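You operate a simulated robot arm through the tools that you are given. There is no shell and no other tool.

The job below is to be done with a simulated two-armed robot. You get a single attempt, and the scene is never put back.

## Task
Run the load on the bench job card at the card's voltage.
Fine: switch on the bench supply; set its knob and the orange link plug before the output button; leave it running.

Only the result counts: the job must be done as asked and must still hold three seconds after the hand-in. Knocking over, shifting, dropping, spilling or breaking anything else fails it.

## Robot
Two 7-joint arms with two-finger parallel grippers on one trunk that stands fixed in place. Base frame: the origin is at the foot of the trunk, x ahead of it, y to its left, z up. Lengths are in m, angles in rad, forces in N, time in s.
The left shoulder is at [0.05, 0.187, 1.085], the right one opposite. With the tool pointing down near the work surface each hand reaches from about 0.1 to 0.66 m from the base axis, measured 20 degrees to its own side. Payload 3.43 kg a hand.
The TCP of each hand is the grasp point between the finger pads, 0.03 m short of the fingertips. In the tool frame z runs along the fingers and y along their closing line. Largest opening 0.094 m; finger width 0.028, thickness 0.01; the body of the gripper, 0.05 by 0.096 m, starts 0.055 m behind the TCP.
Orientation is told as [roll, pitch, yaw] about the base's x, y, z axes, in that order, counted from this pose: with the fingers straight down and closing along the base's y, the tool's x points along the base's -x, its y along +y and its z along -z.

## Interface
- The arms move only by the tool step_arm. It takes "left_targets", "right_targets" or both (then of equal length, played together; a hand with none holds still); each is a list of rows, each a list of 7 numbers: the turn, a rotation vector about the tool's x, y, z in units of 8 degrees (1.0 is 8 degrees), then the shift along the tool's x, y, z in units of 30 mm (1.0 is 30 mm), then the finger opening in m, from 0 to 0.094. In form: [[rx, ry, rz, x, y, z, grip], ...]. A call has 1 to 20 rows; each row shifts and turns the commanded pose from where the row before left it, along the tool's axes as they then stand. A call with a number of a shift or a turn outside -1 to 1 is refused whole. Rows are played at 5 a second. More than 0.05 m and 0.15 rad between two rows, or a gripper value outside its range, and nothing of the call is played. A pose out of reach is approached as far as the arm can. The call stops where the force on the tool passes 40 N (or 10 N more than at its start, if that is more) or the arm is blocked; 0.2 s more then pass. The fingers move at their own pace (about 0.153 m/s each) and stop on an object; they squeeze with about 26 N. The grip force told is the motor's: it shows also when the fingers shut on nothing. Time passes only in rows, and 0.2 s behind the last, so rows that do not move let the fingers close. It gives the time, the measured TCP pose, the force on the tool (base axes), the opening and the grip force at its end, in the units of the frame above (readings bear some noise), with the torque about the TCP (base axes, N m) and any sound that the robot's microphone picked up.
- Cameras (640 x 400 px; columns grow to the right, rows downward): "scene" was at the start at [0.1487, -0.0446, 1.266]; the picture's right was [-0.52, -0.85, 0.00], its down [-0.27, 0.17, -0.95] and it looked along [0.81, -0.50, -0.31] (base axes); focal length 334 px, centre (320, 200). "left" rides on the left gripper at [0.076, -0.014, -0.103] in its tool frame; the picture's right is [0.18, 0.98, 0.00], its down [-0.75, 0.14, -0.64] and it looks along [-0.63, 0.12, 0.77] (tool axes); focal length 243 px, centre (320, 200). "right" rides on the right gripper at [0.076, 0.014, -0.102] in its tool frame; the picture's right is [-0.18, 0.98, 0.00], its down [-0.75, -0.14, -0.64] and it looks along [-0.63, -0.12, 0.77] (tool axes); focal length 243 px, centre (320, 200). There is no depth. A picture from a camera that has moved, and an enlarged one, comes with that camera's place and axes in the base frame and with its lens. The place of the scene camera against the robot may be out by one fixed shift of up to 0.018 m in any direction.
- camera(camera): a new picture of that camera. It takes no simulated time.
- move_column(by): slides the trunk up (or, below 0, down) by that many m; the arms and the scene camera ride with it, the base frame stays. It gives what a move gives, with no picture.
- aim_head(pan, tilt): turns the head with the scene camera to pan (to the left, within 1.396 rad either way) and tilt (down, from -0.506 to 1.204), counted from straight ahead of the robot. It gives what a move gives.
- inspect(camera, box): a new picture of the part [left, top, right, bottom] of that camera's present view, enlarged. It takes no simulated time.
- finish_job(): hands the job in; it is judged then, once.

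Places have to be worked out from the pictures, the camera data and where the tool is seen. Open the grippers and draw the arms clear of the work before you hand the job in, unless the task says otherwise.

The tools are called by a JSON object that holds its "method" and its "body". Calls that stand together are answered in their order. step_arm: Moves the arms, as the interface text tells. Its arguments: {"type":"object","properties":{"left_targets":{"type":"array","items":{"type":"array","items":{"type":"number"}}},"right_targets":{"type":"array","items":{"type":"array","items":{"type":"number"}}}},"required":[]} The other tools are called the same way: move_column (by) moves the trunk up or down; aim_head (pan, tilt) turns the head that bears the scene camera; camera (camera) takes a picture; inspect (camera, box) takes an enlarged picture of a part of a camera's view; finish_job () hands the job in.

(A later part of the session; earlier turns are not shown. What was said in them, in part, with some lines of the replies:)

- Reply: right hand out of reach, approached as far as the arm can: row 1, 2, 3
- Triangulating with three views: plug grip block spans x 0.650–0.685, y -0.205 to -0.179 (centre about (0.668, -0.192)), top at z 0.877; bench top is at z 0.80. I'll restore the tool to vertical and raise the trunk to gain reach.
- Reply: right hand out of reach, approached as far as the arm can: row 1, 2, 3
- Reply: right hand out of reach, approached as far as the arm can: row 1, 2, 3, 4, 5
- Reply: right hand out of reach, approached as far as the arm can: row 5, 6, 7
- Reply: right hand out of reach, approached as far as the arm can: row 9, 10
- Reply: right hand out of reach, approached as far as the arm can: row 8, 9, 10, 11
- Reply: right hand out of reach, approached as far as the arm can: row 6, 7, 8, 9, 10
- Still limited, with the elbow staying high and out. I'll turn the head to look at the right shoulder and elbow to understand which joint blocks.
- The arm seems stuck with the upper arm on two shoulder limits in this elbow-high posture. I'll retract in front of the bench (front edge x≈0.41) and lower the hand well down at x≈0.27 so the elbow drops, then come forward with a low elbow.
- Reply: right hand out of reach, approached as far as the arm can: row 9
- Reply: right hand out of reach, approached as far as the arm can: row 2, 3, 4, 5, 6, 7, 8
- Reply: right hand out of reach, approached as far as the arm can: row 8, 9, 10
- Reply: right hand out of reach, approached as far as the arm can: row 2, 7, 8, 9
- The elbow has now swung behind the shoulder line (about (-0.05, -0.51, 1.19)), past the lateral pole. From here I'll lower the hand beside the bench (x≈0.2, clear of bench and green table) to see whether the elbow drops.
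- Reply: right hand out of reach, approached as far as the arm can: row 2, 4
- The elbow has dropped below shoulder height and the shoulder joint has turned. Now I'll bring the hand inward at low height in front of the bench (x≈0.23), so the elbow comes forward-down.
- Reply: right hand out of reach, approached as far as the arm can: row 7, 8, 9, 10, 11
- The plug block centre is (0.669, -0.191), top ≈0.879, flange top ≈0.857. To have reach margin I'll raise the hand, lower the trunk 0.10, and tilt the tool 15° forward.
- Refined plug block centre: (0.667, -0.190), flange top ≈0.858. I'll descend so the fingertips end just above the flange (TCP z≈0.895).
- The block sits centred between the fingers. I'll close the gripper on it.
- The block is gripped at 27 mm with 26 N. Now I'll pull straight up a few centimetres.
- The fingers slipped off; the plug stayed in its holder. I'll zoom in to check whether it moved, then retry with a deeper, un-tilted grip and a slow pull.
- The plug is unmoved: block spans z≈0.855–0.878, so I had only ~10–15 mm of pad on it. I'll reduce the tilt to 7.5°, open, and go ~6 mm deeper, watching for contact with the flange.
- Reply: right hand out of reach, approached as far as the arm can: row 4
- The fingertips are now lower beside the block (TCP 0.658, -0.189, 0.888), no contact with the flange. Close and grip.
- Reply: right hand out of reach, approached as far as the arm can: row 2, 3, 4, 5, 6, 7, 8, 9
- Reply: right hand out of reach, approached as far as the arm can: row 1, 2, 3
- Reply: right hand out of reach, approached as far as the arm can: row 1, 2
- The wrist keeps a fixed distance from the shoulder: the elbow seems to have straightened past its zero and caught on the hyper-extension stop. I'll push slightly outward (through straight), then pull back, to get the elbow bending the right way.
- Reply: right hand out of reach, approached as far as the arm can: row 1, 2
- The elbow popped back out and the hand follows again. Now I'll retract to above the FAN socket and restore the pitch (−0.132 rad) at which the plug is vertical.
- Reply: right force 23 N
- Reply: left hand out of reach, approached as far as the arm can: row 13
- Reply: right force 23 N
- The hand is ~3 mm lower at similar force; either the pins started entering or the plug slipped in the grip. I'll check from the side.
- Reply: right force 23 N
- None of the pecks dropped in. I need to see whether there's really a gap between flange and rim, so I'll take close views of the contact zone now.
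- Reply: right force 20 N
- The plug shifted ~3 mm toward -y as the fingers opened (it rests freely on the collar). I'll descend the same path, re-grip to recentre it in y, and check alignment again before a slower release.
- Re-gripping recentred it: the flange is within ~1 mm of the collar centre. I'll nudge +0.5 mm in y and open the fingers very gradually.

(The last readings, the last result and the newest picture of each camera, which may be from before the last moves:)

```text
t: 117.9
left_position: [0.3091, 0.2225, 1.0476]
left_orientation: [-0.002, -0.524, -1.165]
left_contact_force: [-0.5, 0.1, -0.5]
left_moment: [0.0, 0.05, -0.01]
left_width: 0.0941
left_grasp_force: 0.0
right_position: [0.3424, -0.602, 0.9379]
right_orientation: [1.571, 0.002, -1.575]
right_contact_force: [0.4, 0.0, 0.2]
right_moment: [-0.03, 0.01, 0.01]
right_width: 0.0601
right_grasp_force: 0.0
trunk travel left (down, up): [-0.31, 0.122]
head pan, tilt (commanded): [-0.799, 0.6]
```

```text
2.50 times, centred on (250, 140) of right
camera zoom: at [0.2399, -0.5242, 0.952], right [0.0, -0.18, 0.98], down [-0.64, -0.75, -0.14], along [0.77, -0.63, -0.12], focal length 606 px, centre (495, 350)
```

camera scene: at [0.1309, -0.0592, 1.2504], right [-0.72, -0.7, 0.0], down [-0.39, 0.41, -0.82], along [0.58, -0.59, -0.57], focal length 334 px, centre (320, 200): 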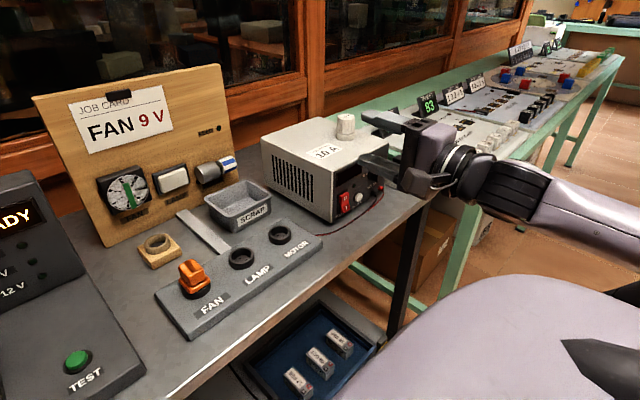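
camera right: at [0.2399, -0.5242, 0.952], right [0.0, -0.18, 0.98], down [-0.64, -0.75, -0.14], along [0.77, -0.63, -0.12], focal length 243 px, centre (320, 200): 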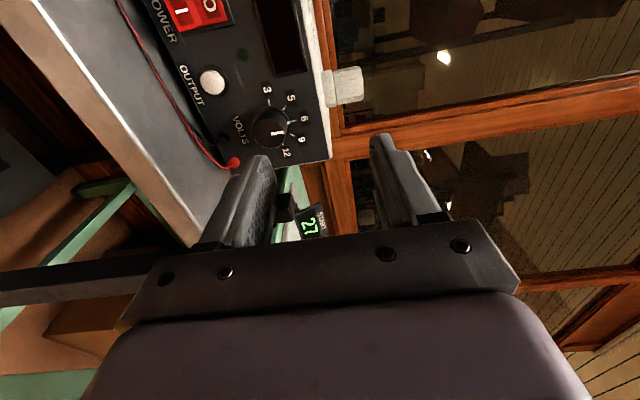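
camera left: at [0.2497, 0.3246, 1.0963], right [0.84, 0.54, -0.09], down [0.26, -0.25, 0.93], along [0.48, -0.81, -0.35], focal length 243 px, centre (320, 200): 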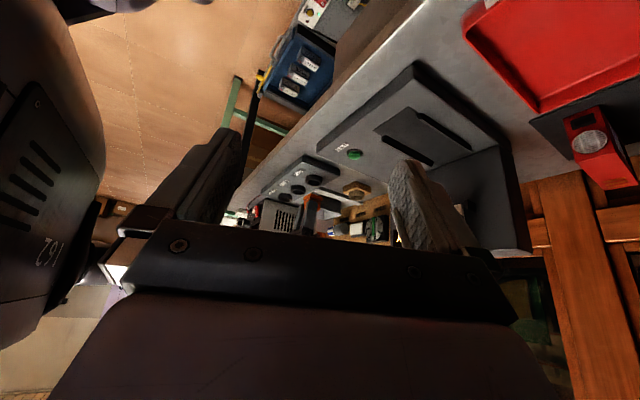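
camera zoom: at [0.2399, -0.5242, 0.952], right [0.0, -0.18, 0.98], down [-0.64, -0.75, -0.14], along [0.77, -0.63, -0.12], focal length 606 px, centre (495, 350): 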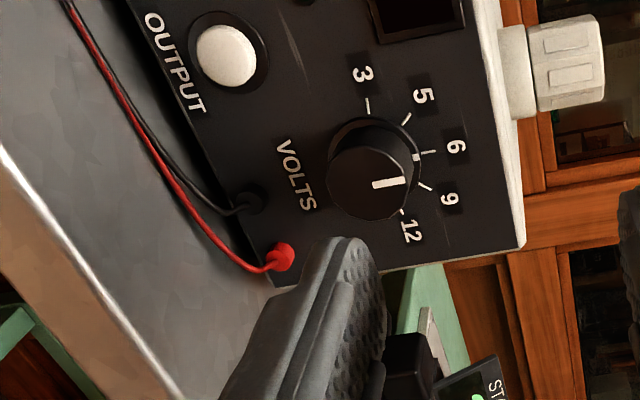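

Consistent triangulation: rocker "I" surface at (0.4805, -0.514, 0.843), protruding (off state); output button at (0.492, -0.567, 0.8385); knob axis (y -0.618, z 0.883), cap front x≈0.471. I'll close the fingers, tilt 25° down for bench clearance and approach the rocker's lower half.

{"method": "step_arm", "body": {"right_targets": [[0.78, 0, 0, 0, 0, 0, 0.0], [0.78, 0, 0, 0, 0, 0, 0.0], [0.78, 0, 0, 0, 0, 0, 0.0], [0.78, 0, 0, 0, 0, 0, 0.0], [0, 0, 0, 0.7375, -0.481, 0.849, 0.0], [0, 0, 0, 0.7375, -0.481, 0.849, 0.0], [0, 0, 0, 0.7375, -0.481, 0.849, 0.0], [0, 0, 0, 0.7375, -0.481, 0.849, 0.0], [0, 0, 0, 0, 0, 0, 0.0]]}}

{"method": "camera", "body": {"camera": "right"}}

{"method": "inspect", "body": {"camera": "scene", "box": [310, 140, 420, 240]}}

```text
t: 119.9
left_position: [0.3094, 0.2211, 1.0483]
left_orientation: [-0.002, -0.522, -1.164]
left_contact_force: [-0.1, 0.6, -0.5]
left_moment: [0.01, -0.01, 0.01]
left_width: 0.094
left_grasp_force: 0.2
right_position: [0.4113, -0.5125, 0.8425]
right_orientation: [1.138, -0.001, -1.572]
right_contact_force: [0.1, 0.4, 1.1]
right_moment: [-0.01, 0.0, -0.01]
right_width: 0.0
right_grasp_force: 25.7
trunk travel left (down, up): [-0.31, 0.122]
head pan, tilt (commanded): [-0.799, 0.6]
```

```text
taken
camera right: at [0.324, -0.4351, 0.8987], right [0.41, -0.19, 0.89], down [-0.64, -0.75, 0.14], along [0.64, -0.63, -0.43], focal length 243 px, centre (320, 200)
```

right: 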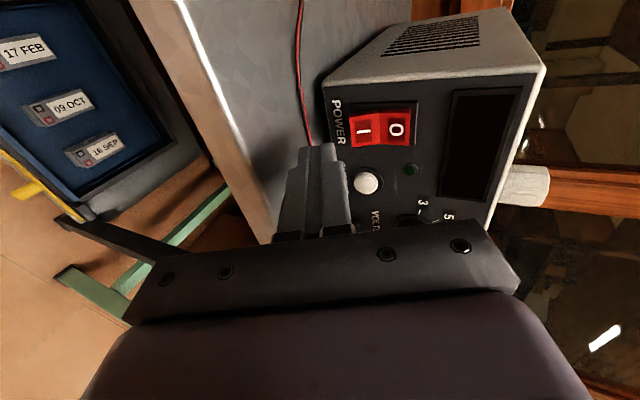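

```text
4.00 times, centred on (365, 190) of scene
camera zoom: at [0.1309, -0.059, 1.2503], right [-0.72, -0.7, 0.0], down [-0.39, 0.41, -0.83], along [0.58, -0.59, -0.56], focal length 1337 px, centre (140, 240)
```

zoom: 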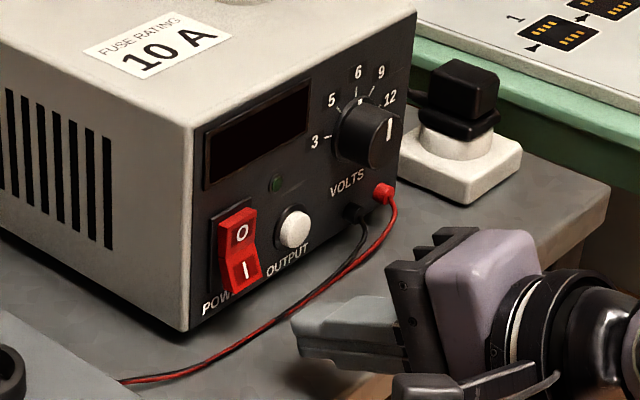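

The right camera confirms the tip lines up with the lower part of the "I" half. I'll advance to just before contact, then push in small steps.

{"method": "step_arm", "body": {"right_targets": [[0, 0, 0, 0, 0.241, 0.439, 0.0], [0, 0, 0, 0, 0.241, 0.439, 0.0], [0, 0, 0, 0, 0.0563, 0.1208, 0.0], [0, 0, 0, 0, 0.0563, 0.1208, 0.0]]}}

{"method": "inspect", "body": {"camera": "right", "box": [280, 70, 440, 190]}}

```text
t: 120.9
left_position: [0.3082, 0.2223, 1.0468]
left_orientation: [-0.002, -0.524, -1.164]
left_contact_force: [-0.2, -0.3, -0.9]
left_moment: [-0.03, 0.03, 0.03]
left_width: 0.094
left_grasp_force: 0.0
right_position: [0.4488, -0.5129, 0.845]
right_orientation: [1.137, 0.002, -1.573]
right_contact_force: [-2.2, -0.2, -0.8]
right_moment: [-0.01, 0.03, 0.01]
right_width: 0.0
right_grasp_force: 26.4
trunk travel left (down, up): [-0.31, 0.122]
head pan, tilt (commanded): [-0.799, 0.6]
```

```text
3.33 times, centred on (360, 130) of right
camera zoom: at [0.3616, -0.4361, 0.901], right [0.41, -0.19, 0.89], down [-0.64, -0.75, 0.14], along [0.64, -0.63, -0.43], focal length 809 px, centre (187, 433)
```

zoom: 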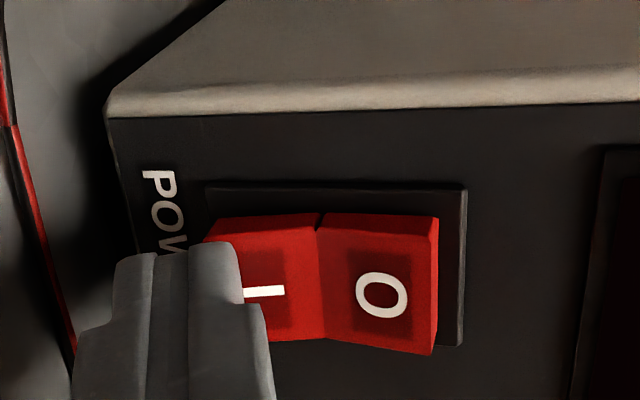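

Light contact on the lower part of the "I" half. I'll push further in 3 mm steps.

{"method": "step_arm", "body": {"right_targets": [[0, 0, 0, 0, 0.0423, 0.0906, 0.0], [0, 0, 0, 0, 0.0423, 0.0906, 0.0], [0, 0, 0, 0, 0.0423, 0.0906, 0.0]]}}

{"method": "inspect", "body": {"camera": "right", "box": [280, 70, 440, 190]}}

{"method": "inspect", "body": {"camera": "scene", "box": [310, 140, 420, 240]}}

```text
t: 121.8
left_position: [0.3061, 0.224, 1.0481]
left_orientation: [0.0, -0.526, -1.164]
left_contact_force: [0.2, 0.1, 0.1]
left_moment: [-0.01, 0.01, 0.03]
left_width: 0.094
left_grasp_force: 0.0
right_position: [0.4528, -0.5126, 0.8455]
right_orientation: [1.133, -0.007, -1.571]
right_contact_force: [-28.2, 3.2, 13.8]
right_moment: [0.02, -0.32, 0.11]
right_width: 0.0
right_grasp_force: 26.3
trunk travel left (down, up): [-0.31, 0.122]
head pan, tilt (commanded): [-0.799, 0.6]
stopped in row 3 (right hand): the force on the tool passed its limit at 42 N (the readings are from after the stop); the commanded pose is now the measured one
```

```text
3.33 times, centred on (360, 130) of right
camera zoom: at [0.3658, -0.436, 0.9021], right [0.42, -0.18, 0.89], down [-0.64, -0.75, 0.15], along [0.64, -0.63, -0.43], focal length 809 px, centre (187, 433)
```

zoom: 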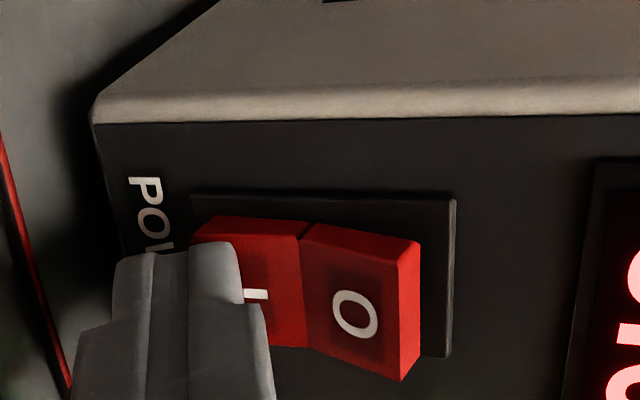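

```text
4.00 times, centred on (365, 190) of scene
camera zoom: at [0.1274, -0.0573, 1.2511], right [-0.72, -0.7, 0.0], down [-0.39, 0.4, -0.83], along [0.58, -0.59, -0.56], focal length 1337 px, centre (140, 240)
```

zoom: 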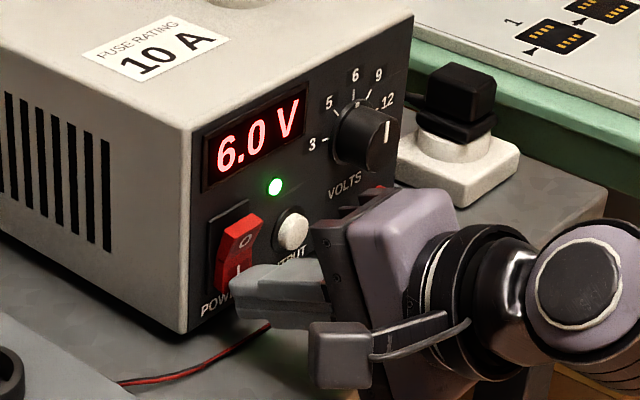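

The supply is on and reads 6.0 V with the green LED lit. I'll back off and re-check.

{"method": "step_arm", "body": {"right_targets": [[0, 0, 0, 0, -0.2817, -0.6042, 0.0], [0, 0, 0, 0, -0.2817, -0.6042, 0.0], [0, 0, 0, 0, -0.2817, -0.6042, 0.0], [0, 0, 0, 0, 0, 0, 0.0]]}}

{"method": "inspect", "body": {"camera": "scene", "box": [310, 140, 420, 240]}}

{"method": "camera", "body": {"camera": "scene"}}

```text
t: 122.8
left_position: [0.3085, 0.2212, 1.047]
left_orientation: [-0.001, -0.523, -1.164]
left_contact_force: [-0.3, -1.1, -0.7]
left_moment: [0.02, -0.03, 0.02]
left_width: 0.094
left_grasp_force: 0.1
right_position: [0.3941, -0.514, 0.8434]
right_orientation: [1.128, 0.0, -1.573]
right_contact_force: [-0.5, 0.1, -0.6]
right_moment: [-0.02, 0.0, -0.01]
right_width: 0.0
right_grasp_force: 25.6
trunk travel left (down, up): [-0.31, 0.122]
head pan, tilt (commanded): [-0.799, 0.6]
```

```text
4.00 times, centred on (365, 190) of scene
camera zoom: at [0.1307, -0.0591, 1.2503], right [-0.72, -0.7, 0.0], down [-0.39, 0.41, -0.83], along [0.58, -0.59, -0.56], focal length 1337 px, centre (140, 240)
```

zoom: 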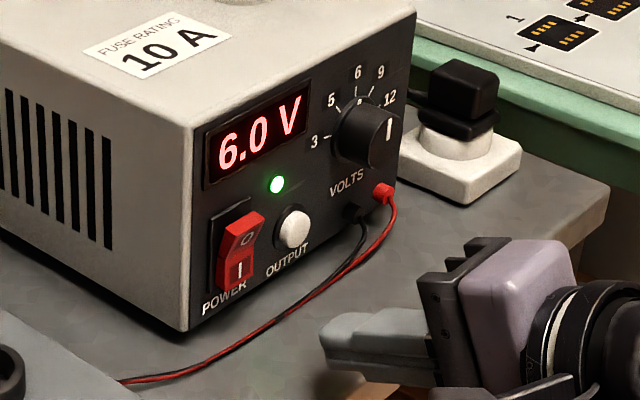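

```text
taken
camera scene: at [0.1307, -0.0591, 1.2503], right [-0.72, -0.7, 0.0], down [-0.39, 0.41, -0.83], along [0.58, -0.59, -0.56], focal length 334 px, centre (320, 200)
```

scene: 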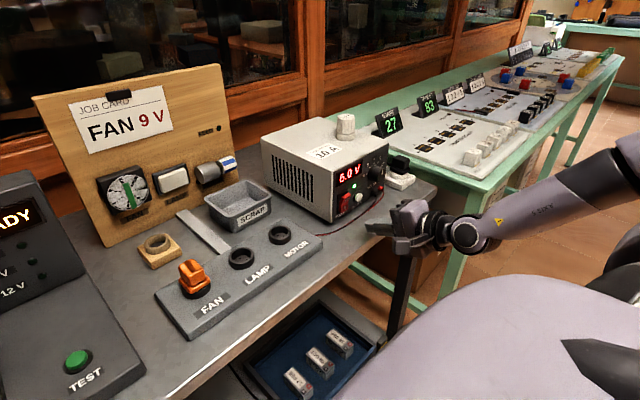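

Rocker stays pressed, supply unmoved. Now the knob: I'll level the tool to horizontal, line up with the knob axis (y -0.618, z 0.883), open to 50 mm and pre-rotate −20°.

{"method": "step_arm", "body": {"right_targets": [[-0.78, 0, 0, 0, 0, 0, 0.05], [-0.78, 0, 0, 0, 0, 0, 0.05], [-0.78, 0, 0, 0, 0, 0, 0.05], [-0.78, 0, 0, 0, 0, 0, 0.05], [0, 0, 0, -0.867, 0.33, -0.117, 0.05], [0, 0, 0, -0.867, 0.33, -0.117, 0.05], [0, 0, 0, -0.867, 0.33, -0.117, 0.05], [0, 0, 0, -0.867, 0.33, -0.117, 0.05], [0, 0, -0.833, 0, 0, 0, 0.05], [0, 0, -0.833, 0, 0, 0, 0.05], [0, 0, -0.833, 0, 0, 0, 0.05], [0, 0, 0, 0, 0, 0, 0.05]]}}

{"method": "camera", "body": {"camera": "right"}}

{"method": "inspect", "body": {"camera": "scene", "box": [320, 130, 430, 230]}}

```text
t: 125.4
left_position: [0.3096, 0.2225, 1.0469]
left_orientation: [-0.002, -0.523, -1.164]
left_contact_force: [-0.8, -0.9, -0.5]
left_moment: [-0.01, -0.01, 0.01]
left_width: 0.0939
left_grasp_force: 0.1
right_position: [0.3823, -0.6174, 0.8831]
right_orientation: [1.565, -0.351, -1.57]
right_contact_force: [1.1, -0.5, -0.4]
right_moment: [0.05, 0.01, 0.01]
right_width: 0.05
right_grasp_force: 0.1
trunk travel left (down, up): [-0.31, 0.122]
head pan, tilt (commanded): [-0.799, 0.6]
```

```text
taken
camera right: at [0.279, -0.5402, 0.8705], right [0.01, 0.16, 0.99], down [-0.64, -0.75, 0.13], along [0.77, -0.63, 0.1], focal length 243 px, centre (320, 200)
```

right: 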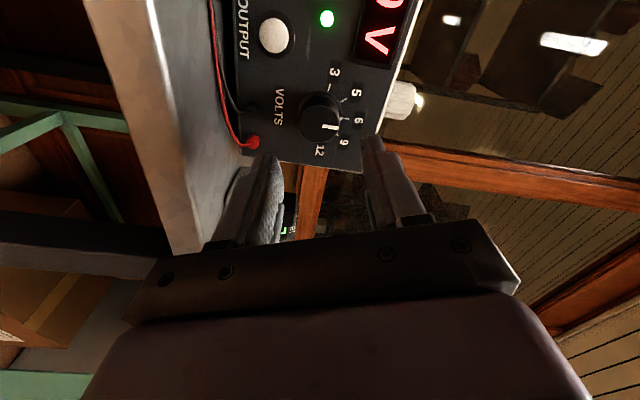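

```text
4.00 times, centred on (375, 180) of scene
camera zoom: at [0.1308, -0.0591, 1.2503], right [-0.72, -0.7, 0.0], down [-0.39, 0.41, -0.83], along [0.58, -0.59, -0.56], focal length 1337 px, centre (100, 280)
```

zoom: 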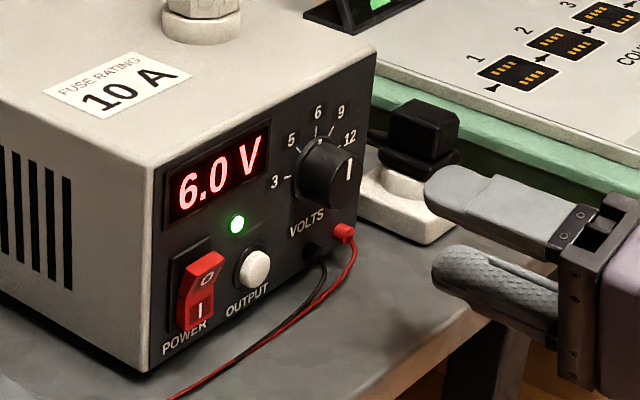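

Tool is aligned at (0.382, -0.617, 0.883), rotated −20°. I'll zoom to verify the knob's centre relative to the fingers.

{"method": "inspect", "body": {"camera": "right", "box": [260, 60, 420, 220]}}

{"method": "inspect", "body": {"camera": "right", "box": [290, 80, 360, 160]}}

```text
2.50 times, centred on (340, 140) of right
camera zoom: at [0.279, -0.5402, 0.8705], right [0.01, 0.16, 0.99], down [-0.64, -0.75, 0.13], along [0.77, -0.63, 0.1], focal length 606 px, centre (270, 350)
```

zoom: 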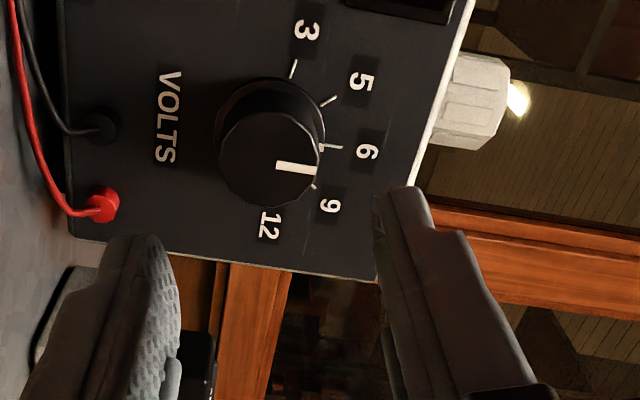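

```text
5.00 times, centred on (325, 120) of right
camera zoom: at [0.279, -0.5402, 0.8705], right [0.01, 0.16, 0.99], down [-0.64, -0.75, 0.13], along [0.77, -0.63, 0.1], focal length 1213 px, centre (295, 600)
```

zoom: 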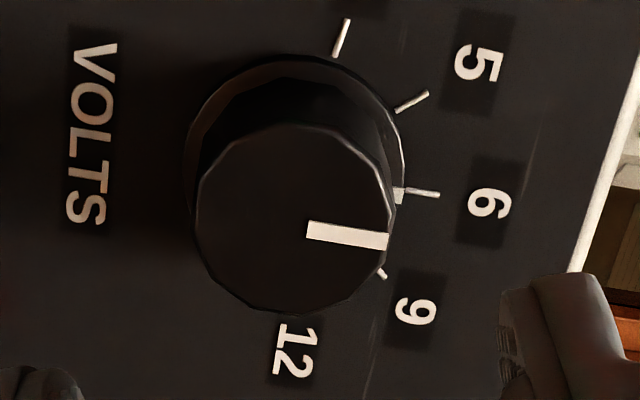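

Knob axis confirmed at (y -0.618, z 0.882), cap front x≈0.472. I'll advance so the fingers straddle the knob, stopping short of its skirt.

{"method": "step_arm", "body": {"right_targets": [[0, 0, 0, 0, 0, 0.6, 0.05], [0, 0, 0, 0, 0, 0.6, 0.05], [0, 0, 0, 0, 0, 0.6, 0.05], [0, 0, 0, 0, 0, 0.3, 0.05], [0, 0, 0, 0, 0, 0.2, 0.05], [0, 0, 0, 0, 0, 0.1, 0.05], [0, 0, 0, 0, 0, 0, 0.05]]}}

{"method": "camera", "body": {"camera": "right"}}

{"method": "inspect", "body": {"camera": "scene", "box": [320, 130, 430, 230]}}

```text
t: 127.0
left_position: [0.3083, 0.2222, 1.0468]
left_orientation: [-0.003, -0.522, -1.164]
left_contact_force: [0.8, -0.2, 1.3]
left_moment: [0.02, -0.01, 0.02]
left_width: 0.0944
left_grasp_force: 0.0
right_position: [0.4537, -0.6174, 0.8823]
right_orientation: [1.564, -0.352, -1.571]
right_contact_force: [0.0, -0.7, 0.4]
right_moment: [-0.03, 0.03, -0.01]
right_width: 0.0501
right_grasp_force: 0.1
trunk travel left (down, up): [-0.31, 0.122]
head pan, tilt (commanded): [-0.799, 0.6]
```

```text
taken
camera right: at [0.351, -0.5403, 0.8706], right [0.01, 0.16, 0.99], down [-0.64, -0.75, 0.13], along [0.77, -0.64, 0.1], focal length 243 px, centre (320, 200)
```

right: 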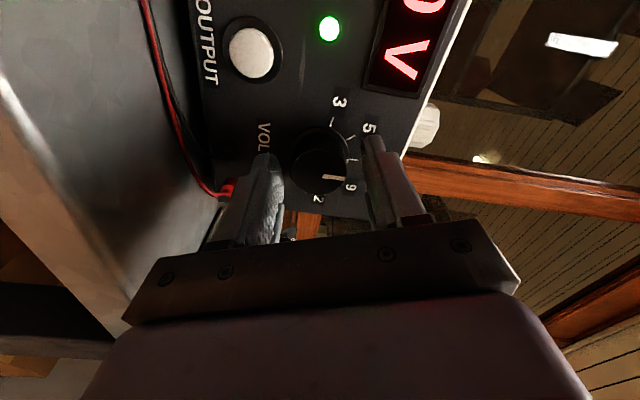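

```text
4.00 times, centred on (375, 180) of scene
camera zoom: at [0.1308, -0.0591, 1.2503], right [-0.72, -0.7, 0.0], down [-0.39, 0.41, -0.83], along [0.58, -0.59, -0.56], focal length 1337 px, centre (100, 280)
```

zoom: 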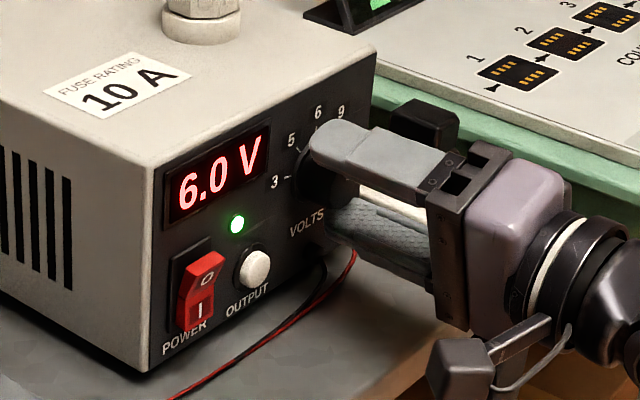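

Fingers straddle the knob with no contact. Now close on it.

{"method": "step_arm", "body": {"right_targets": [[0, 0, 0, 0, 0, 0, 0.04], [0, 0, 0, 0, 0, 0, 0.03], [0, 0, 0, 0, 0, 0, 0.02], [0, 0, 0, 0, 0, 0, 0.02]]}}

{"method": "inspect", "body": {"camera": "right", "box": [240, 80, 420, 240]}}

```text
t: 128.0
left_position: [0.3083, 0.2205, 1.0475]
left_orientation: [-0.001, -0.524, -1.165]
left_contact_force: [0.1, 0.2, 0.3]
left_moment: [0.01, 0.01, 0.0]
left_width: 0.094
left_grasp_force: 0.1
right_position: [0.4532, -0.6181, 0.8811]
right_orientation: [1.564, -0.347, -1.573]
right_contact_force: [-1.1, -1.2, -5.5]
right_moment: [-0.01, -0.38, -0.14]
right_width: 0.0334
right_grasp_force: 44.8
trunk travel left (down, up): [-0.31, 0.122]
head pan, tilt (commanded): [-0.799, 0.6]
```

```text
2.50 times, centred on (330, 160) of right
camera zoom: at [0.3508, -0.5405, 0.8696], right [0.01, 0.16, 0.99], down [-0.64, -0.76, 0.13], along [0.77, -0.64, 0.1], focal length 606 px, centre (295, 300)
```

zoom: 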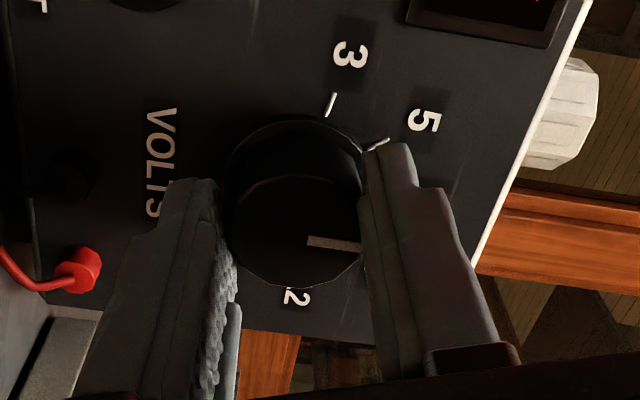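

Gripped at 33 mm. Now rotate clockwise by 40° (five 8° steps) about the tool axis.

{"method": "step_arm", "body": {"right_targets": [[0, 0, 1, 0, 0, 0, 0.02], [0, 0, 1, 0, 0, 0, 0.02], [0, 0, 1, 0, 0, 0, 0.02], [0, 0, 1, 0, 0, 0, 0.02], [0, 0, 1, 0, 0, 0, 0.02], [0, 0, 0, 0, 0, 0, 0.02]]}}

{"method": "inspect", "body": {"camera": "scene", "box": [320, 130, 430, 230]}}

{"method": "inspect", "body": {"camera": "right", "box": [220, 60, 420, 240]}}

```text
t: 129.4
left_position: [0.3085, 0.2225, 1.0462]
left_orientation: [-0.002, -0.524, -1.164]
left_contact_force: [-0.3, -0.7, 0.6]
left_moment: [-0.01, 0.0, 0.0]
left_width: 0.094
left_grasp_force: 0.1
right_position: [0.454, -0.6172, 0.8829]
right_orientation: [1.567, 0.351, -1.574]
right_contact_force: [-2.5, -0.6, -1.1]
right_moment: [-0.03, -0.5, 0.25]
right_width: 0.0331
right_grasp_force: 45.4
trunk travel left (down, up): [-0.31, 0.122]
head pan, tilt (commanded): [-0.799, 0.6]
```

```text
4.00 times, centred on (375, 180) of scene
camera zoom: at [0.1307, -0.0592, 1.2504], right [-0.72, -0.7, 0.0], down [-0.39, 0.41, -0.83], along [0.58, -0.59, -0.56], focal length 1337 px, centre (100, 280)
```

zoom: 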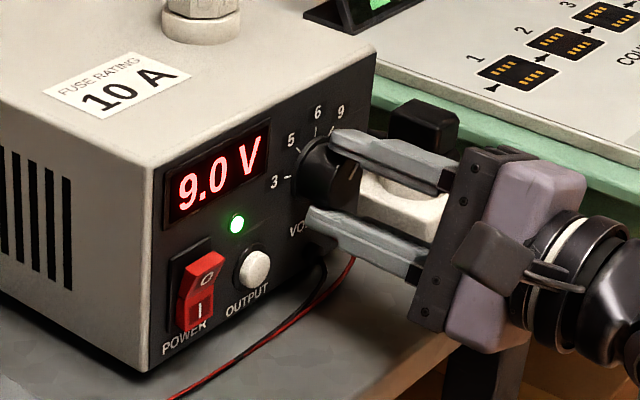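

```text
2.22 times, centred on (320, 150) of right
camera zoom: at [0.351, -0.5502, 0.9231], right [0.0, -0.51, 0.86], down [-0.65, -0.66, -0.39], along [0.76, -0.55, -0.33], focal length 539 px, centre (320, 311)
```

zoom: 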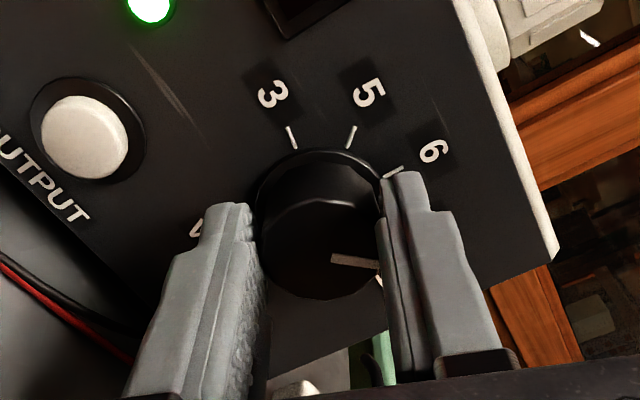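

The display reads 9.0 V. I'll open the fingers gently and withdraw straight back.

{"method": "step_arm", "body": {"right_targets": [[0, 0, 0, 0, 0, 0, 0.034], [0, 0, 0, 0, 0, 0, 0.038], [0, 0, 0, 0, 0, 0, 0.045], [0, 0, 0, 0, 0, 0, 0.05], [0, 0, 0, 0, 0, -0.5, 0.05], [0, 0, 0, 0, 0, -0.8, 0.05], [0, 0, 0, 0, 0, -0.8, 0.05], [0, 0, 0, 0, 0, -0.5, 0.05]]}}

{"method": "inspect", "body": {"camera": "scene", "box": [320, 130, 430, 230]}}

{"method": "camera", "body": {"camera": "right"}}

```text
t: 131.2
left_position: [0.3084, 0.2221, 1.0469]
left_orientation: [-0.002, -0.525, -1.165]
left_contact_force: [0.9, -0.2, 0.6]
left_moment: [-0.03, -0.05, 0.06]
left_width: 0.094
left_grasp_force: 0.1
right_position: [0.376, -0.6184, 0.8823]
right_orientation: [1.566, 0.348, -1.574]
right_contact_force: [0.0, 0.3, -0.4]
right_moment: [0.01, -0.01, -0.02]
right_width: 0.0501
right_grasp_force: 0.0
trunk travel left (down, up): [-0.31, 0.122]
head pan, tilt (commanded): [-0.799, 0.6]
```

```text
4.00 times, centred on (375, 180) of scene
camera zoom: at [0.1308, -0.059, 1.2503], right [-0.72, -0.7, 0.0], down [-0.39, 0.41, -0.83], along [0.58, -0.59, -0.56], focal length 1337 px, centre (100, 280)
```

zoom: 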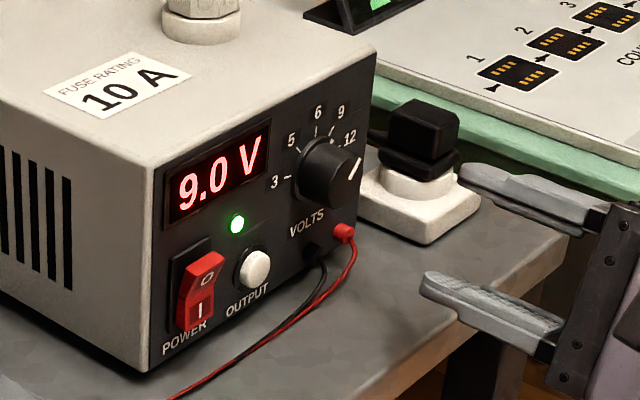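

```text
taken
camera right: at [0.2733, -0.5504, 0.9232], right [0.0, -0.51, 0.86], down [-0.65, -0.66, -0.39], along [0.76, -0.55, -0.33], focal length 243 px, centre (320, 200)
```

right: 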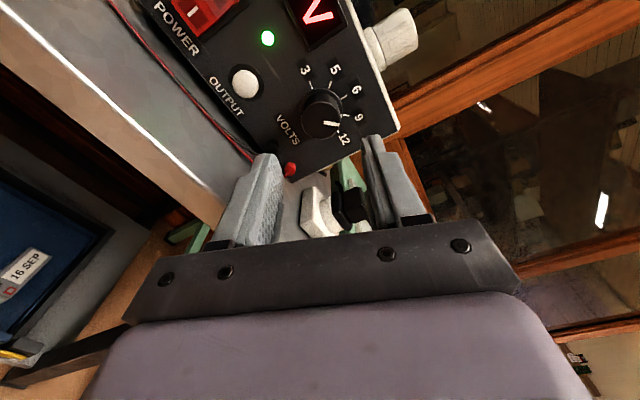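

9.0 V holds after release. Before the output button I want a grazing look at the plug's seat; I'll lower the left hand (in front of the bench) and tilt its camera to near-horizontal.

{"method": "step_arm", "body": {"left_targets": [[0, 0, 0, 0.6, 0, 0.7, 0.094], [0, 0, 0, 0.6, 0, 0.7, 0.094], [0, 0, 0, 0.6, 0, 0.7, 0.094], [0, 0, 0, 0.6, 0, 0.7, 0.094], [0, -0.75, 0, 0, 0, 0, 0.094], [0, -0.75, 0, 0, 0, 0, 0.094]]}}

{"method": "camera", "body": {"camera": "left"}}

```text
t: 132.6
left_position: [0.2798, 0.2191, 1.0455]
left_orientation: [-0.006, -0.732, -1.159]
left_contact_force: [0.3, 0.9, 0.0]
left_moment: [-0.01, 0.01, -0.03]
left_width: 0.0939
left_grasp_force: 0.1
left hand out of reach, approached as far as the arm can: row 1, 2, 3, 4, 5, 6
right_position: [0.377, -0.6189, 0.8819]
right_orientation: [1.566, 0.351, -1.576]
right_contact_force: [0.1, 0.0, 0.4]
right_moment: [-0.03, -0.03, 0.01]
right_width: 0.05
right_grasp_force: 0.0
trunk travel left (down, up): [-0.31, 0.122]
head pan, tilt (commanded): [-0.799, 0.6]
```

```text
taken
camera left: at [0.2184, 0.3285, 1.0697], right [0.85, 0.52, -0.13], down [0.19, -0.06, 0.98], along [0.5, -0.85, -0.15], focal length 243 px, centre (320, 200)
```

left: 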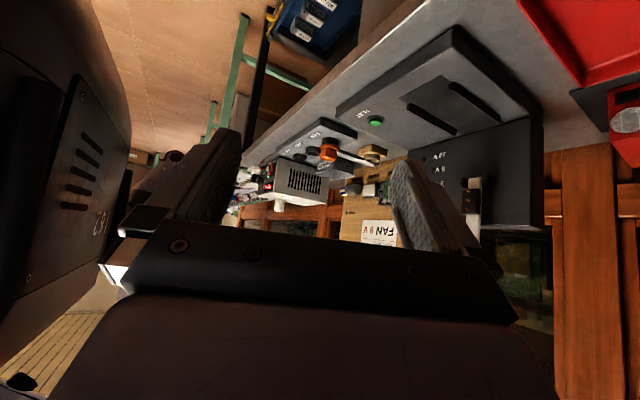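

The left arm can't go lower there, but I can still zoom from this slightly flatter angle.

{"method": "inspect", "body": {"camera": "left", "box": [316, 135, 342, 165]}}

{"method": "inspect", "body": {"camera": "scene", "box": [165, 245, 235, 310]}}

```text
13.33 times, centred on (329, 150) of left
camera zoom: at [0.2184, 0.3285, 1.0697], right [0.85, 0.52, -0.13], down [0.19, -0.06, 0.98], along [0.5, -0.85, -0.15], focal length 3235 px, centre (200, 867)
```

zoom: 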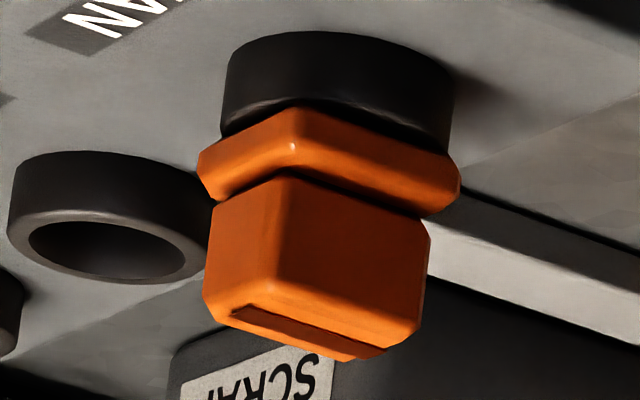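

```text
6.15 times, centred on (200, 278) of scene
camera zoom: at [0.1308, -0.059, 1.2503], right [-0.72, -0.7, 0.0], down [-0.39, 0.41, -0.83], along [0.58, -0.59, -0.56], focal length 2057 px, centre (1058, -277)
```

zoom: 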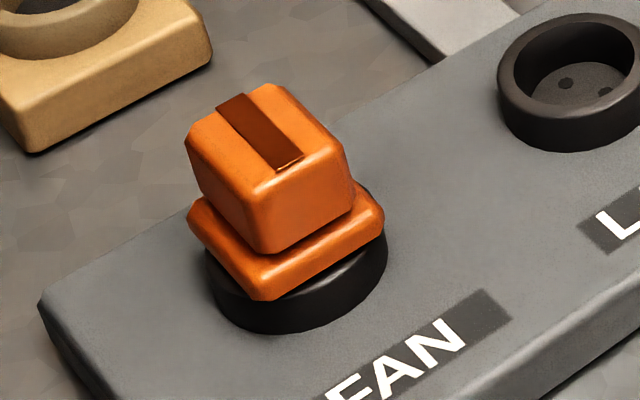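

The plug's flange sits on the collar with no visible gap. Next the OUTPUT button: I'll restore the roll, tilt 25° down, close the fingers and move to just in front of the button.

{"method": "step_arm", "body": {"right_targets": [[0, 0, -0.833, 0, 0, 0, 0.0], [0, 0, -0.833, 0, 0, 0, 0.0], [0, 0, -0.833, 0, 0, 0, 0.0], [0.78, 0, 0, 0, 0, 0, 0.0], [0.78, 0, 0, 0, 0, 0, 0.0], [0.78, 0, 0, 0, 0, 0, 0.0], [0.78, 0, 0, 0, 0, 0, 0.0], [0, 0, 0, 0.572, -0.178, 0.671, 0.0], [0, 0, 0, 0.572, -0.178, 0.671, 0.0], [0, 0, 0, 0.572, -0.178, 0.671, 0.0], [0, 0, 0, 0, 0, 0, 0.0]]}}

{"method": "inspect", "body": {"camera": "right", "box": [260, 60, 440, 200]}}

{"method": "inspect", "body": {"camera": "scene", "box": [320, 130, 430, 230]}}

```text
t: 135.0
left_position: [0.2805, 0.2183, 1.0456]
left_orientation: [-0.004, -0.731, -1.157]
left_contact_force: [-0.4, -0.5, -0.1]
left_moment: [0.0, -0.02, 0.0]
left_width: 0.0938
left_grasp_force: 0.1
right_position: [0.4237, -0.5655, 0.8422]
right_orientation: [1.131, 0.0, -1.571]
right_contact_force: [-0.7, 0.1, 0.0]
right_moment: [0.0, -0.04, 0.03]
right_width: 0.0
right_grasp_force: 26.3
trunk travel left (down, up): [-0.31, 0.122]
head pan, tilt (commanded): [-0.799, 0.6]
```

```text
2.86 times, centred on (350, 130) of right
camera zoom: at [0.3365, -0.4887, 0.8995], right [0.42, -0.18, 0.89], down [-0.64, -0.75, 0.15], along [0.64, -0.63, -0.43], focal length 693 px, centre (234, 400)
```

zoom: 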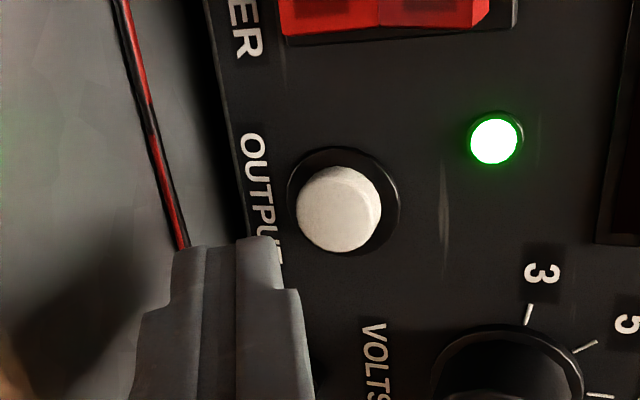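

```text
4.00 times, centred on (375, 180) of scene
camera zoom: at [0.1309, -0.0591, 1.2503], right [-0.72, -0.7, 0.0], down [-0.39, 0.41, -0.83], along [0.58, -0.59, -0.56], focal length 1337 px, centre (100, 280)
```

zoom: 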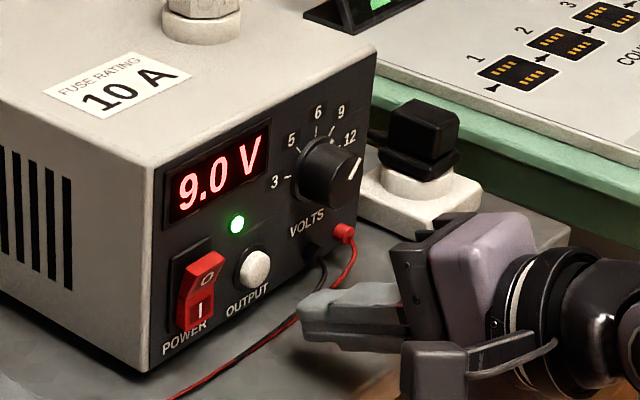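

Tip is lined up with the button (y≈-0.566, z≈0.839). I'll advance 26 mm to near contact, then press in 2 mm steps.

{"method": "step_arm", "body": {"right_targets": [[0, 0, 0, 0, 0.183, 0.393, 0.0], [0, 0, 0, 0, 0.183, 0.393, 0.0], [0, 0, 0, 0, 0.0282, 0.0604, 0.0], [0, 0, 0, 0, 0.0282, 0.0604, 0.0]]}}

{"method": "inspect", "body": {"camera": "right", "box": [260, 60, 440, 200]}}

```text
t: 136.0
left_position: [0.2804, 0.2186, 1.0462]
left_orientation: [-0.006, -0.731, -1.158]
left_contact_force: [0.6, 1.1, -0.5]
left_moment: [0.01, 0.0, -0.01]
left_width: 0.094
left_grasp_force: 0.1
right_position: [0.4529, -0.5666, 0.8427]
right_orientation: [1.128, -0.001, -1.572]
right_contact_force: [0.4, 0.3, -0.1]
right_moment: [-0.03, 0.02, 0.03]
right_width: 0.0
right_grasp_force: 25.5
trunk travel left (down, up): [-0.31, 0.122]
head pan, tilt (commanded): [-0.799, 0.6]
```

```text
2.86 times, centred on (350, 130) of right
camera zoom: at [0.3665, -0.4894, 0.8994], right [0.42, -0.18, 0.89], down [-0.64, -0.75, 0.15], along [0.64, -0.63, -0.43], focal length 693 px, centre (234, 400)
```

zoom: 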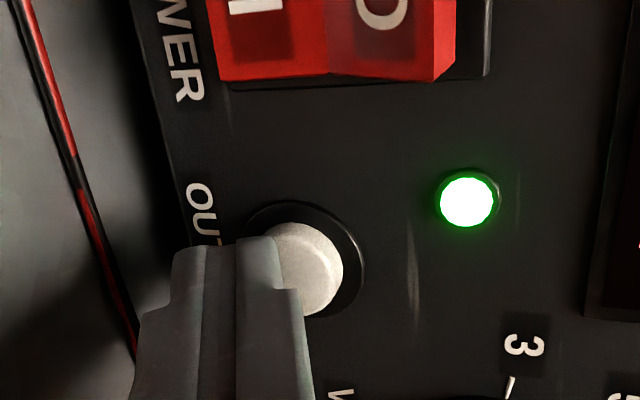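

No contact yet and the tip is a little low on the cap; I'll raise it 4 mm and press on in 2 mm steps.

{"method": "step_arm", "body": {"right_targets": [[0, 0, 0, 0, 0.121, -0.056, 0.0], [0, 0, 0, 0, 0.0282, 0.0604, 0.0], [0, 0, 0, 0, 0.0282, 0.0604, 0.0], [0, 0, 0, 0, 0.0282, 0.0604, 0.0]]}}

{"method": "inspect", "body": {"camera": "right", "box": [260, 60, 440, 200]}}

{"method": "camera", "body": {"camera": "scene"}}

```text
t: 137.0
left_position: [0.2803, 0.2181, 1.0451]
left_orientation: [-0.005, -0.731, -1.158]
left_contact_force: [0.2, 0.0, -0.5]
left_moment: [-0.03, 0.0, 0.03]
left_width: 0.094
left_grasp_force: 0.0
right_position: [0.4586, -0.5658, 0.8476]
right_orientation: [1.13, 0.0, -1.573]
right_contact_force: [-2.8, -0.1, 0.7]
right_moment: [0.0, 0.03, -0.02]
right_width: 0.0
right_grasp_force: 26.0
trunk travel left (down, up): [-0.31, 0.122]
head pan, tilt (commanded): [-0.799, 0.6]
heard: click
```

```text
2.86 times, centred on (350, 130) of right
camera zoom: at [0.3721, -0.4893, 0.9032], right [0.42, -0.18, 0.89], down [-0.64, -0.75, 0.15], along [0.64, -0.63, -0.43], focal length 693 px, centre (234, 400)
```

zoom: 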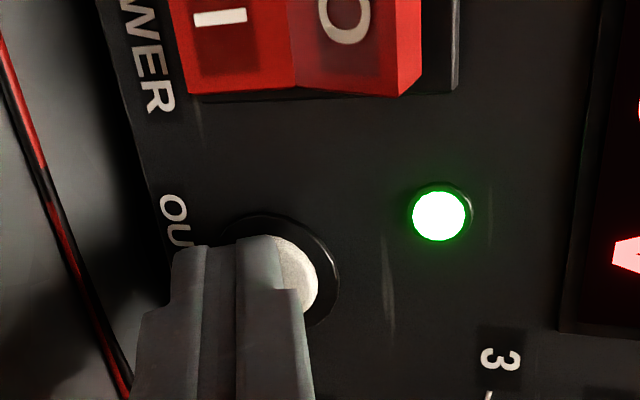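

```text
taken
camera scene: at [0.1306, -0.059, 1.2504], right [-0.72, -0.7, 0.0], down [-0.39, 0.41, -0.83], along [0.58, -0.59, -0.56], focal length 334 px, centre (320, 200)
```

scene: 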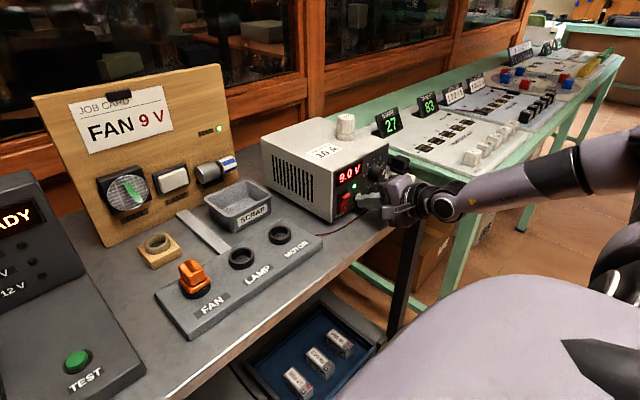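

A click was heard, the FEED lamp is lit and the fan indicator has moved. I'll withdraw straight back and check the display and the fan.

{"method": "step_arm", "body": {"right_targets": [[0, 0, 0, 0, -0.2817, -0.6042, 0.0], [0, 0, 0, 0, -0.2817, -0.6042, 0.0], [0, 0, 0, 0, -0.2817, -0.6042, 0.0]]}}

{"method": "inspect", "body": {"camera": "scene", "box": [320, 130, 430, 230]}}

{"method": "inspect", "body": {"camera": "scene", "box": [80, 110, 260, 250]}}

```text
t: 137.8
left_position: [0.2817, 0.2192, 1.0461]
left_orientation: [-0.007, -0.732, -1.159]
left_contact_force: [0.1, -0.3, -1.0]
left_moment: [-0.03, 0.03, 0.03]
left_width: 0.0939
left_grasp_force: 0.0
right_position: [0.3999, -0.5668, 0.848]
right_orientation: [1.131, -0.002, -1.573]
right_contact_force: [-0.1, 0.0, -0.3]
right_moment: [0.0, -0.01, 0.01]
right_width: 0.0
right_grasp_force: 26.4
trunk travel left (down, up): [-0.31, 0.122]
head pan, tilt (commanded): [-0.799, 0.6]
```

```text
4.00 times, centred on (375, 180) of scene
camera zoom: at [0.1308, -0.059, 1.2503], right [-0.72, -0.7, 0.0], down [-0.39, 0.41, -0.83], along [0.58, -0.59, -0.56], focal length 1337 px, centre (100, 280)
```

zoom: 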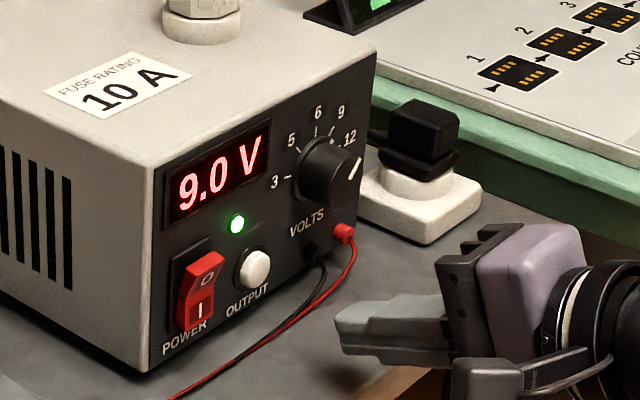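

```text
2.86 times, centred on (170, 180) of scene
camera zoom: at [0.1308, -0.059, 1.2503], right [-0.72, -0.7, 0.0], down [-0.39, 0.41, -0.83], along [0.58, -0.59, -0.56], focal length 955 px, centre (749, 257)
```

zoom: 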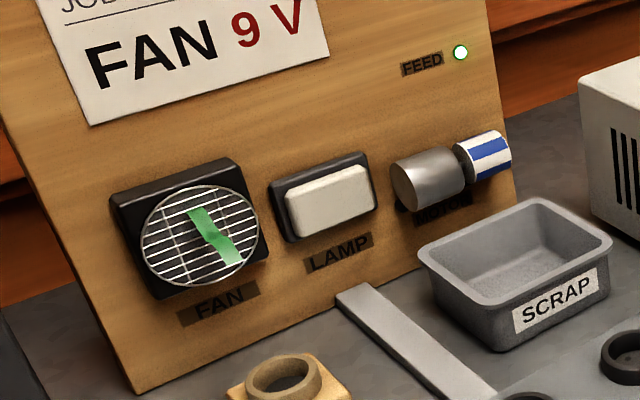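

Display 9.0 V, FEED lamp lit, and the fan is turning. I'll open the gripper and draw the right arm back and up, clear of the work.

{"method": "step_arm", "body": {"right_targets": [[0, 0, 0, 0, -0.2817, -0.6042, 0.02], [0, 0, 0, 0, -0.2817, -0.6042, 0.05], [0, 0, 0, 0, -0.2817, -0.6042, 0.06], [0, 0, 0, 0, 0.85, -0.4, 0.06], [0, 0, 0, 0, 0.85, -0.4, 0.06], [0, 0, 0, 0, 0.85, -0.4, 0.06], [0, 0, 0, 0, 0.85, -0.4, 0.06], [0, 0, 0, 0, 0, 0, 0.06]]}}

{"method": "camera", "body": {"camera": "scene"}}

{"method": "inspect", "body": {"camera": "scene", "box": [80, 110, 260, 250]}}

{"method": "inspect", "body": {"camera": "scene", "box": [150, 200, 400, 350]}}

```text
t: 139.6
left_position: [0.2814, 0.2192, 1.0467]
left_orientation: [-0.005, -0.732, -1.159]
left_contact_force: [-0.5, -0.6, 0.3]
left_moment: [0.04, 0.01, 0.01]
left_width: 0.0942
left_grasp_force: 0.0
right_position: [0.3401, -0.5644, 0.9595]
right_orientation: [1.129, -0.001, -1.573]
right_contact_force: [-0.5, 0.8, 0.0]
right_moment: [-0.01, -0.04, -0.01]
right_width: 0.0602
right_grasp_force: 0.1
trunk travel left (down, up): [-0.31, 0.122]
head pan, tilt (commanded): [-0.799, 0.6]
```

```text
taken
camera scene: at [0.1308, -0.0591, 1.2503], right [-0.72, -0.7, 0.0], down [-0.39, 0.41, -0.83], along [0.58, -0.59, -0.56], focal length 334 px, centre (320, 200)
```

scene: 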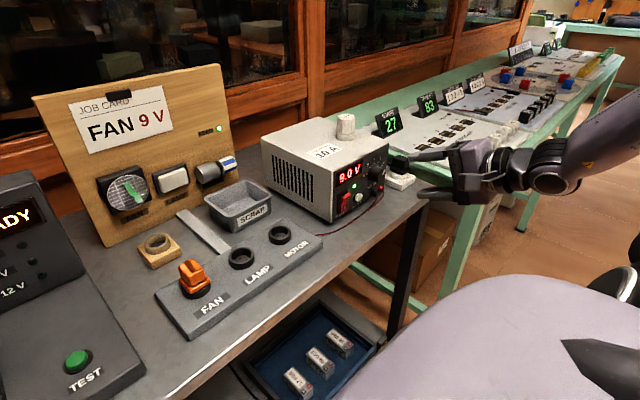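

```text
2.86 times, centred on (170, 180) of scene
camera zoom: at [0.1308, -0.0591, 1.2503], right [-0.72, -0.7, 0.0], down [-0.39, 0.41, -0.83], along [0.58, -0.59, -0.56], focal length 955 px, centre (749, 257)
```

zoom: 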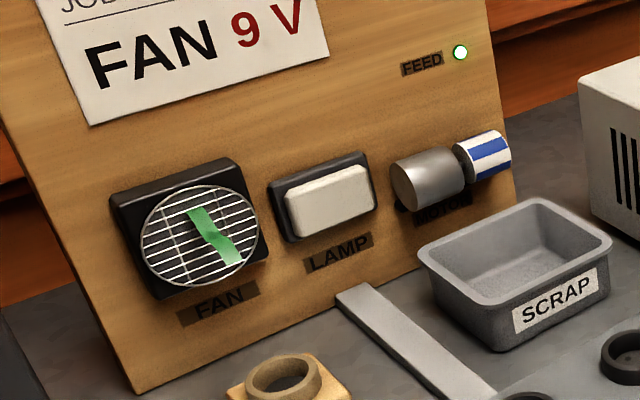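

```text
2.56 times, centred on (275, 275) of scene
camera zoom: at [0.1308, -0.0591, 1.2503], right [-0.72, -0.7, 0.0], down [-0.39, 0.41, -0.83], along [0.58, -0.59, -0.56], focal length 856 px, centre (435, 8)
```

zoom: 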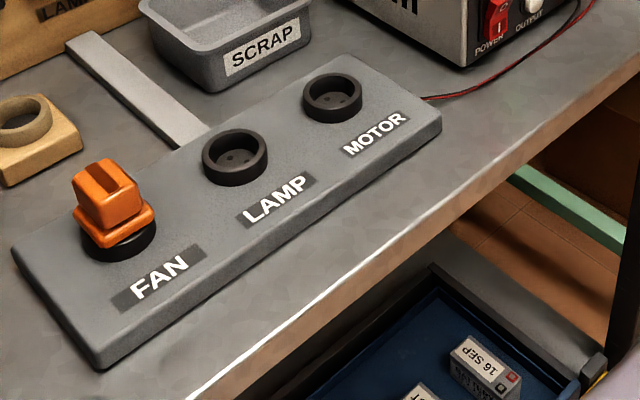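

FEED stays lit, the fan's streamer is blown out, 9.0 V is shown, and nothing else has moved. I'll wait two seconds with the arms still and verify once more.

{"method": "step_arm", "body": {"right_targets": [[0, 0, 0, 0, 0.3, -0.3, 0.06], [0, 0, 0, 0, 0.3, -0.3, 0.06], [0, 0, 0, 0, 0, 0, 0.06], [0, 0, 0, 0, 0, 0, 0.06], [0, 0, 0, 0, 0, 0, 0.06], [0, 0, 0, 0, 0, 0, 0.06], [0, 0, 0, 0, 0, 0, 0.06], [0, 0, 0, 0, 0, 0, 0.06], [0, 0, 0, 0, 0, 0, 0.06], [0, 0, 0, 0, 0, 0, 0.06]]}}

{"method": "camera", "body": {"camera": "scene"}}

{"method": "inspect", "body": {"camera": "scene", "box": [80, 120, 240, 320]}}

{"method": "inspect", "body": {"camera": "scene", "box": [250, 100, 420, 230]}}

```text
t: 141.8
left_position: [0.2814, 0.2198, 1.0455]
left_orientation: [-0.005, -0.731, -1.159]
left_contact_force: [0.5, -0.4, -0.2]
left_moment: [-0.02, -0.02, -0.04]
left_width: 0.0939
left_grasp_force: 0.1
right_position: [0.3314, -0.5656, 0.984]
right_orientation: [1.129, 0.0, -1.572]
right_contact_force: [0.6, 0.2, 0.2]
right_moment: [-0.04, -0.07, 0.01]
right_width: 0.0602
right_grasp_force: 0.0
trunk travel left (down, up): [-0.31, 0.122]
head pan, tilt (commanded): [-0.799, 0.6]
```

```text
taken
camera scene: at [0.1308, -0.0591, 1.2503], right [-0.72, -0.7, 0.0], down [-0.39, 0.41, -0.83], along [0.58, -0.59, -0.56], focal length 334 px, centre (320, 200)
```

scene: 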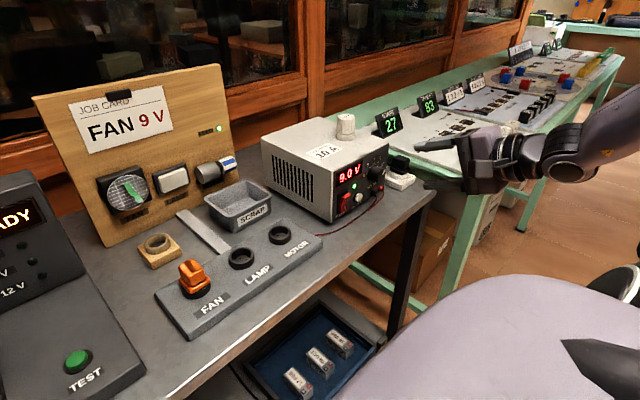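

```text
2.00 times, centred on (160, 220) of scene
camera zoom: at [0.1308, -0.0591, 1.2503], right [-0.72, -0.7, 0.0], down [-0.39, 0.41, -0.83], along [0.58, -0.59, -0.56], focal length 668 px, centre (640, 160)
```

zoom: 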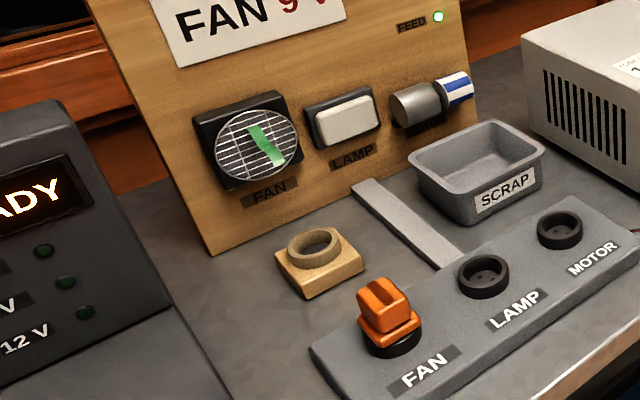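

```text
3.08 times, centred on (335, 165) of scene
camera zoom: at [0.1308, -0.0591, 1.2503], right [-0.72, -0.7, 0.0], down [-0.39, 0.41, -0.83], along [0.58, -0.59, -0.56], focal length 1028 px, centre (274, 308)
```

zoom: 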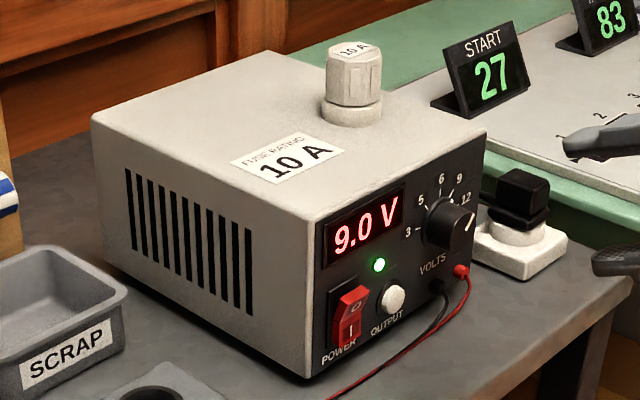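

The fan is fed and running at 9.0 V, with the FEED lamp lit and the plug in the FAN socket. Both grippers are open and clear of the bench, and nothing else has been disturbed, so I'm handing the job in.

{"method": "finish_job", "body": {}}

```text
The job is handed in.
```

The fan is running at 9 V as the job card asks, and I have handed the job in; no verdict came back.

- **Supply:** it is switched on at the power rocker and its display reads 9.0 V.
- **Knob:** I turned it one step, from 6 to 9, before pressing the output button.
- **Plug:** the orange link plug is in the FAN socket, resting on the socket's collar about 1 mm off centre. It is not locked in. It slid about 3 mm on my first release, so I recentred it and let go more slowly.
- **Output:** I pressed the button once and heard a click. The FEED lamp lit and the fan's green streamer blew out. Both, and the 9.0 V reading, still held about four seconds later.

Both grippers are open and clear of the bench. I saw nothing else moved or knocked.
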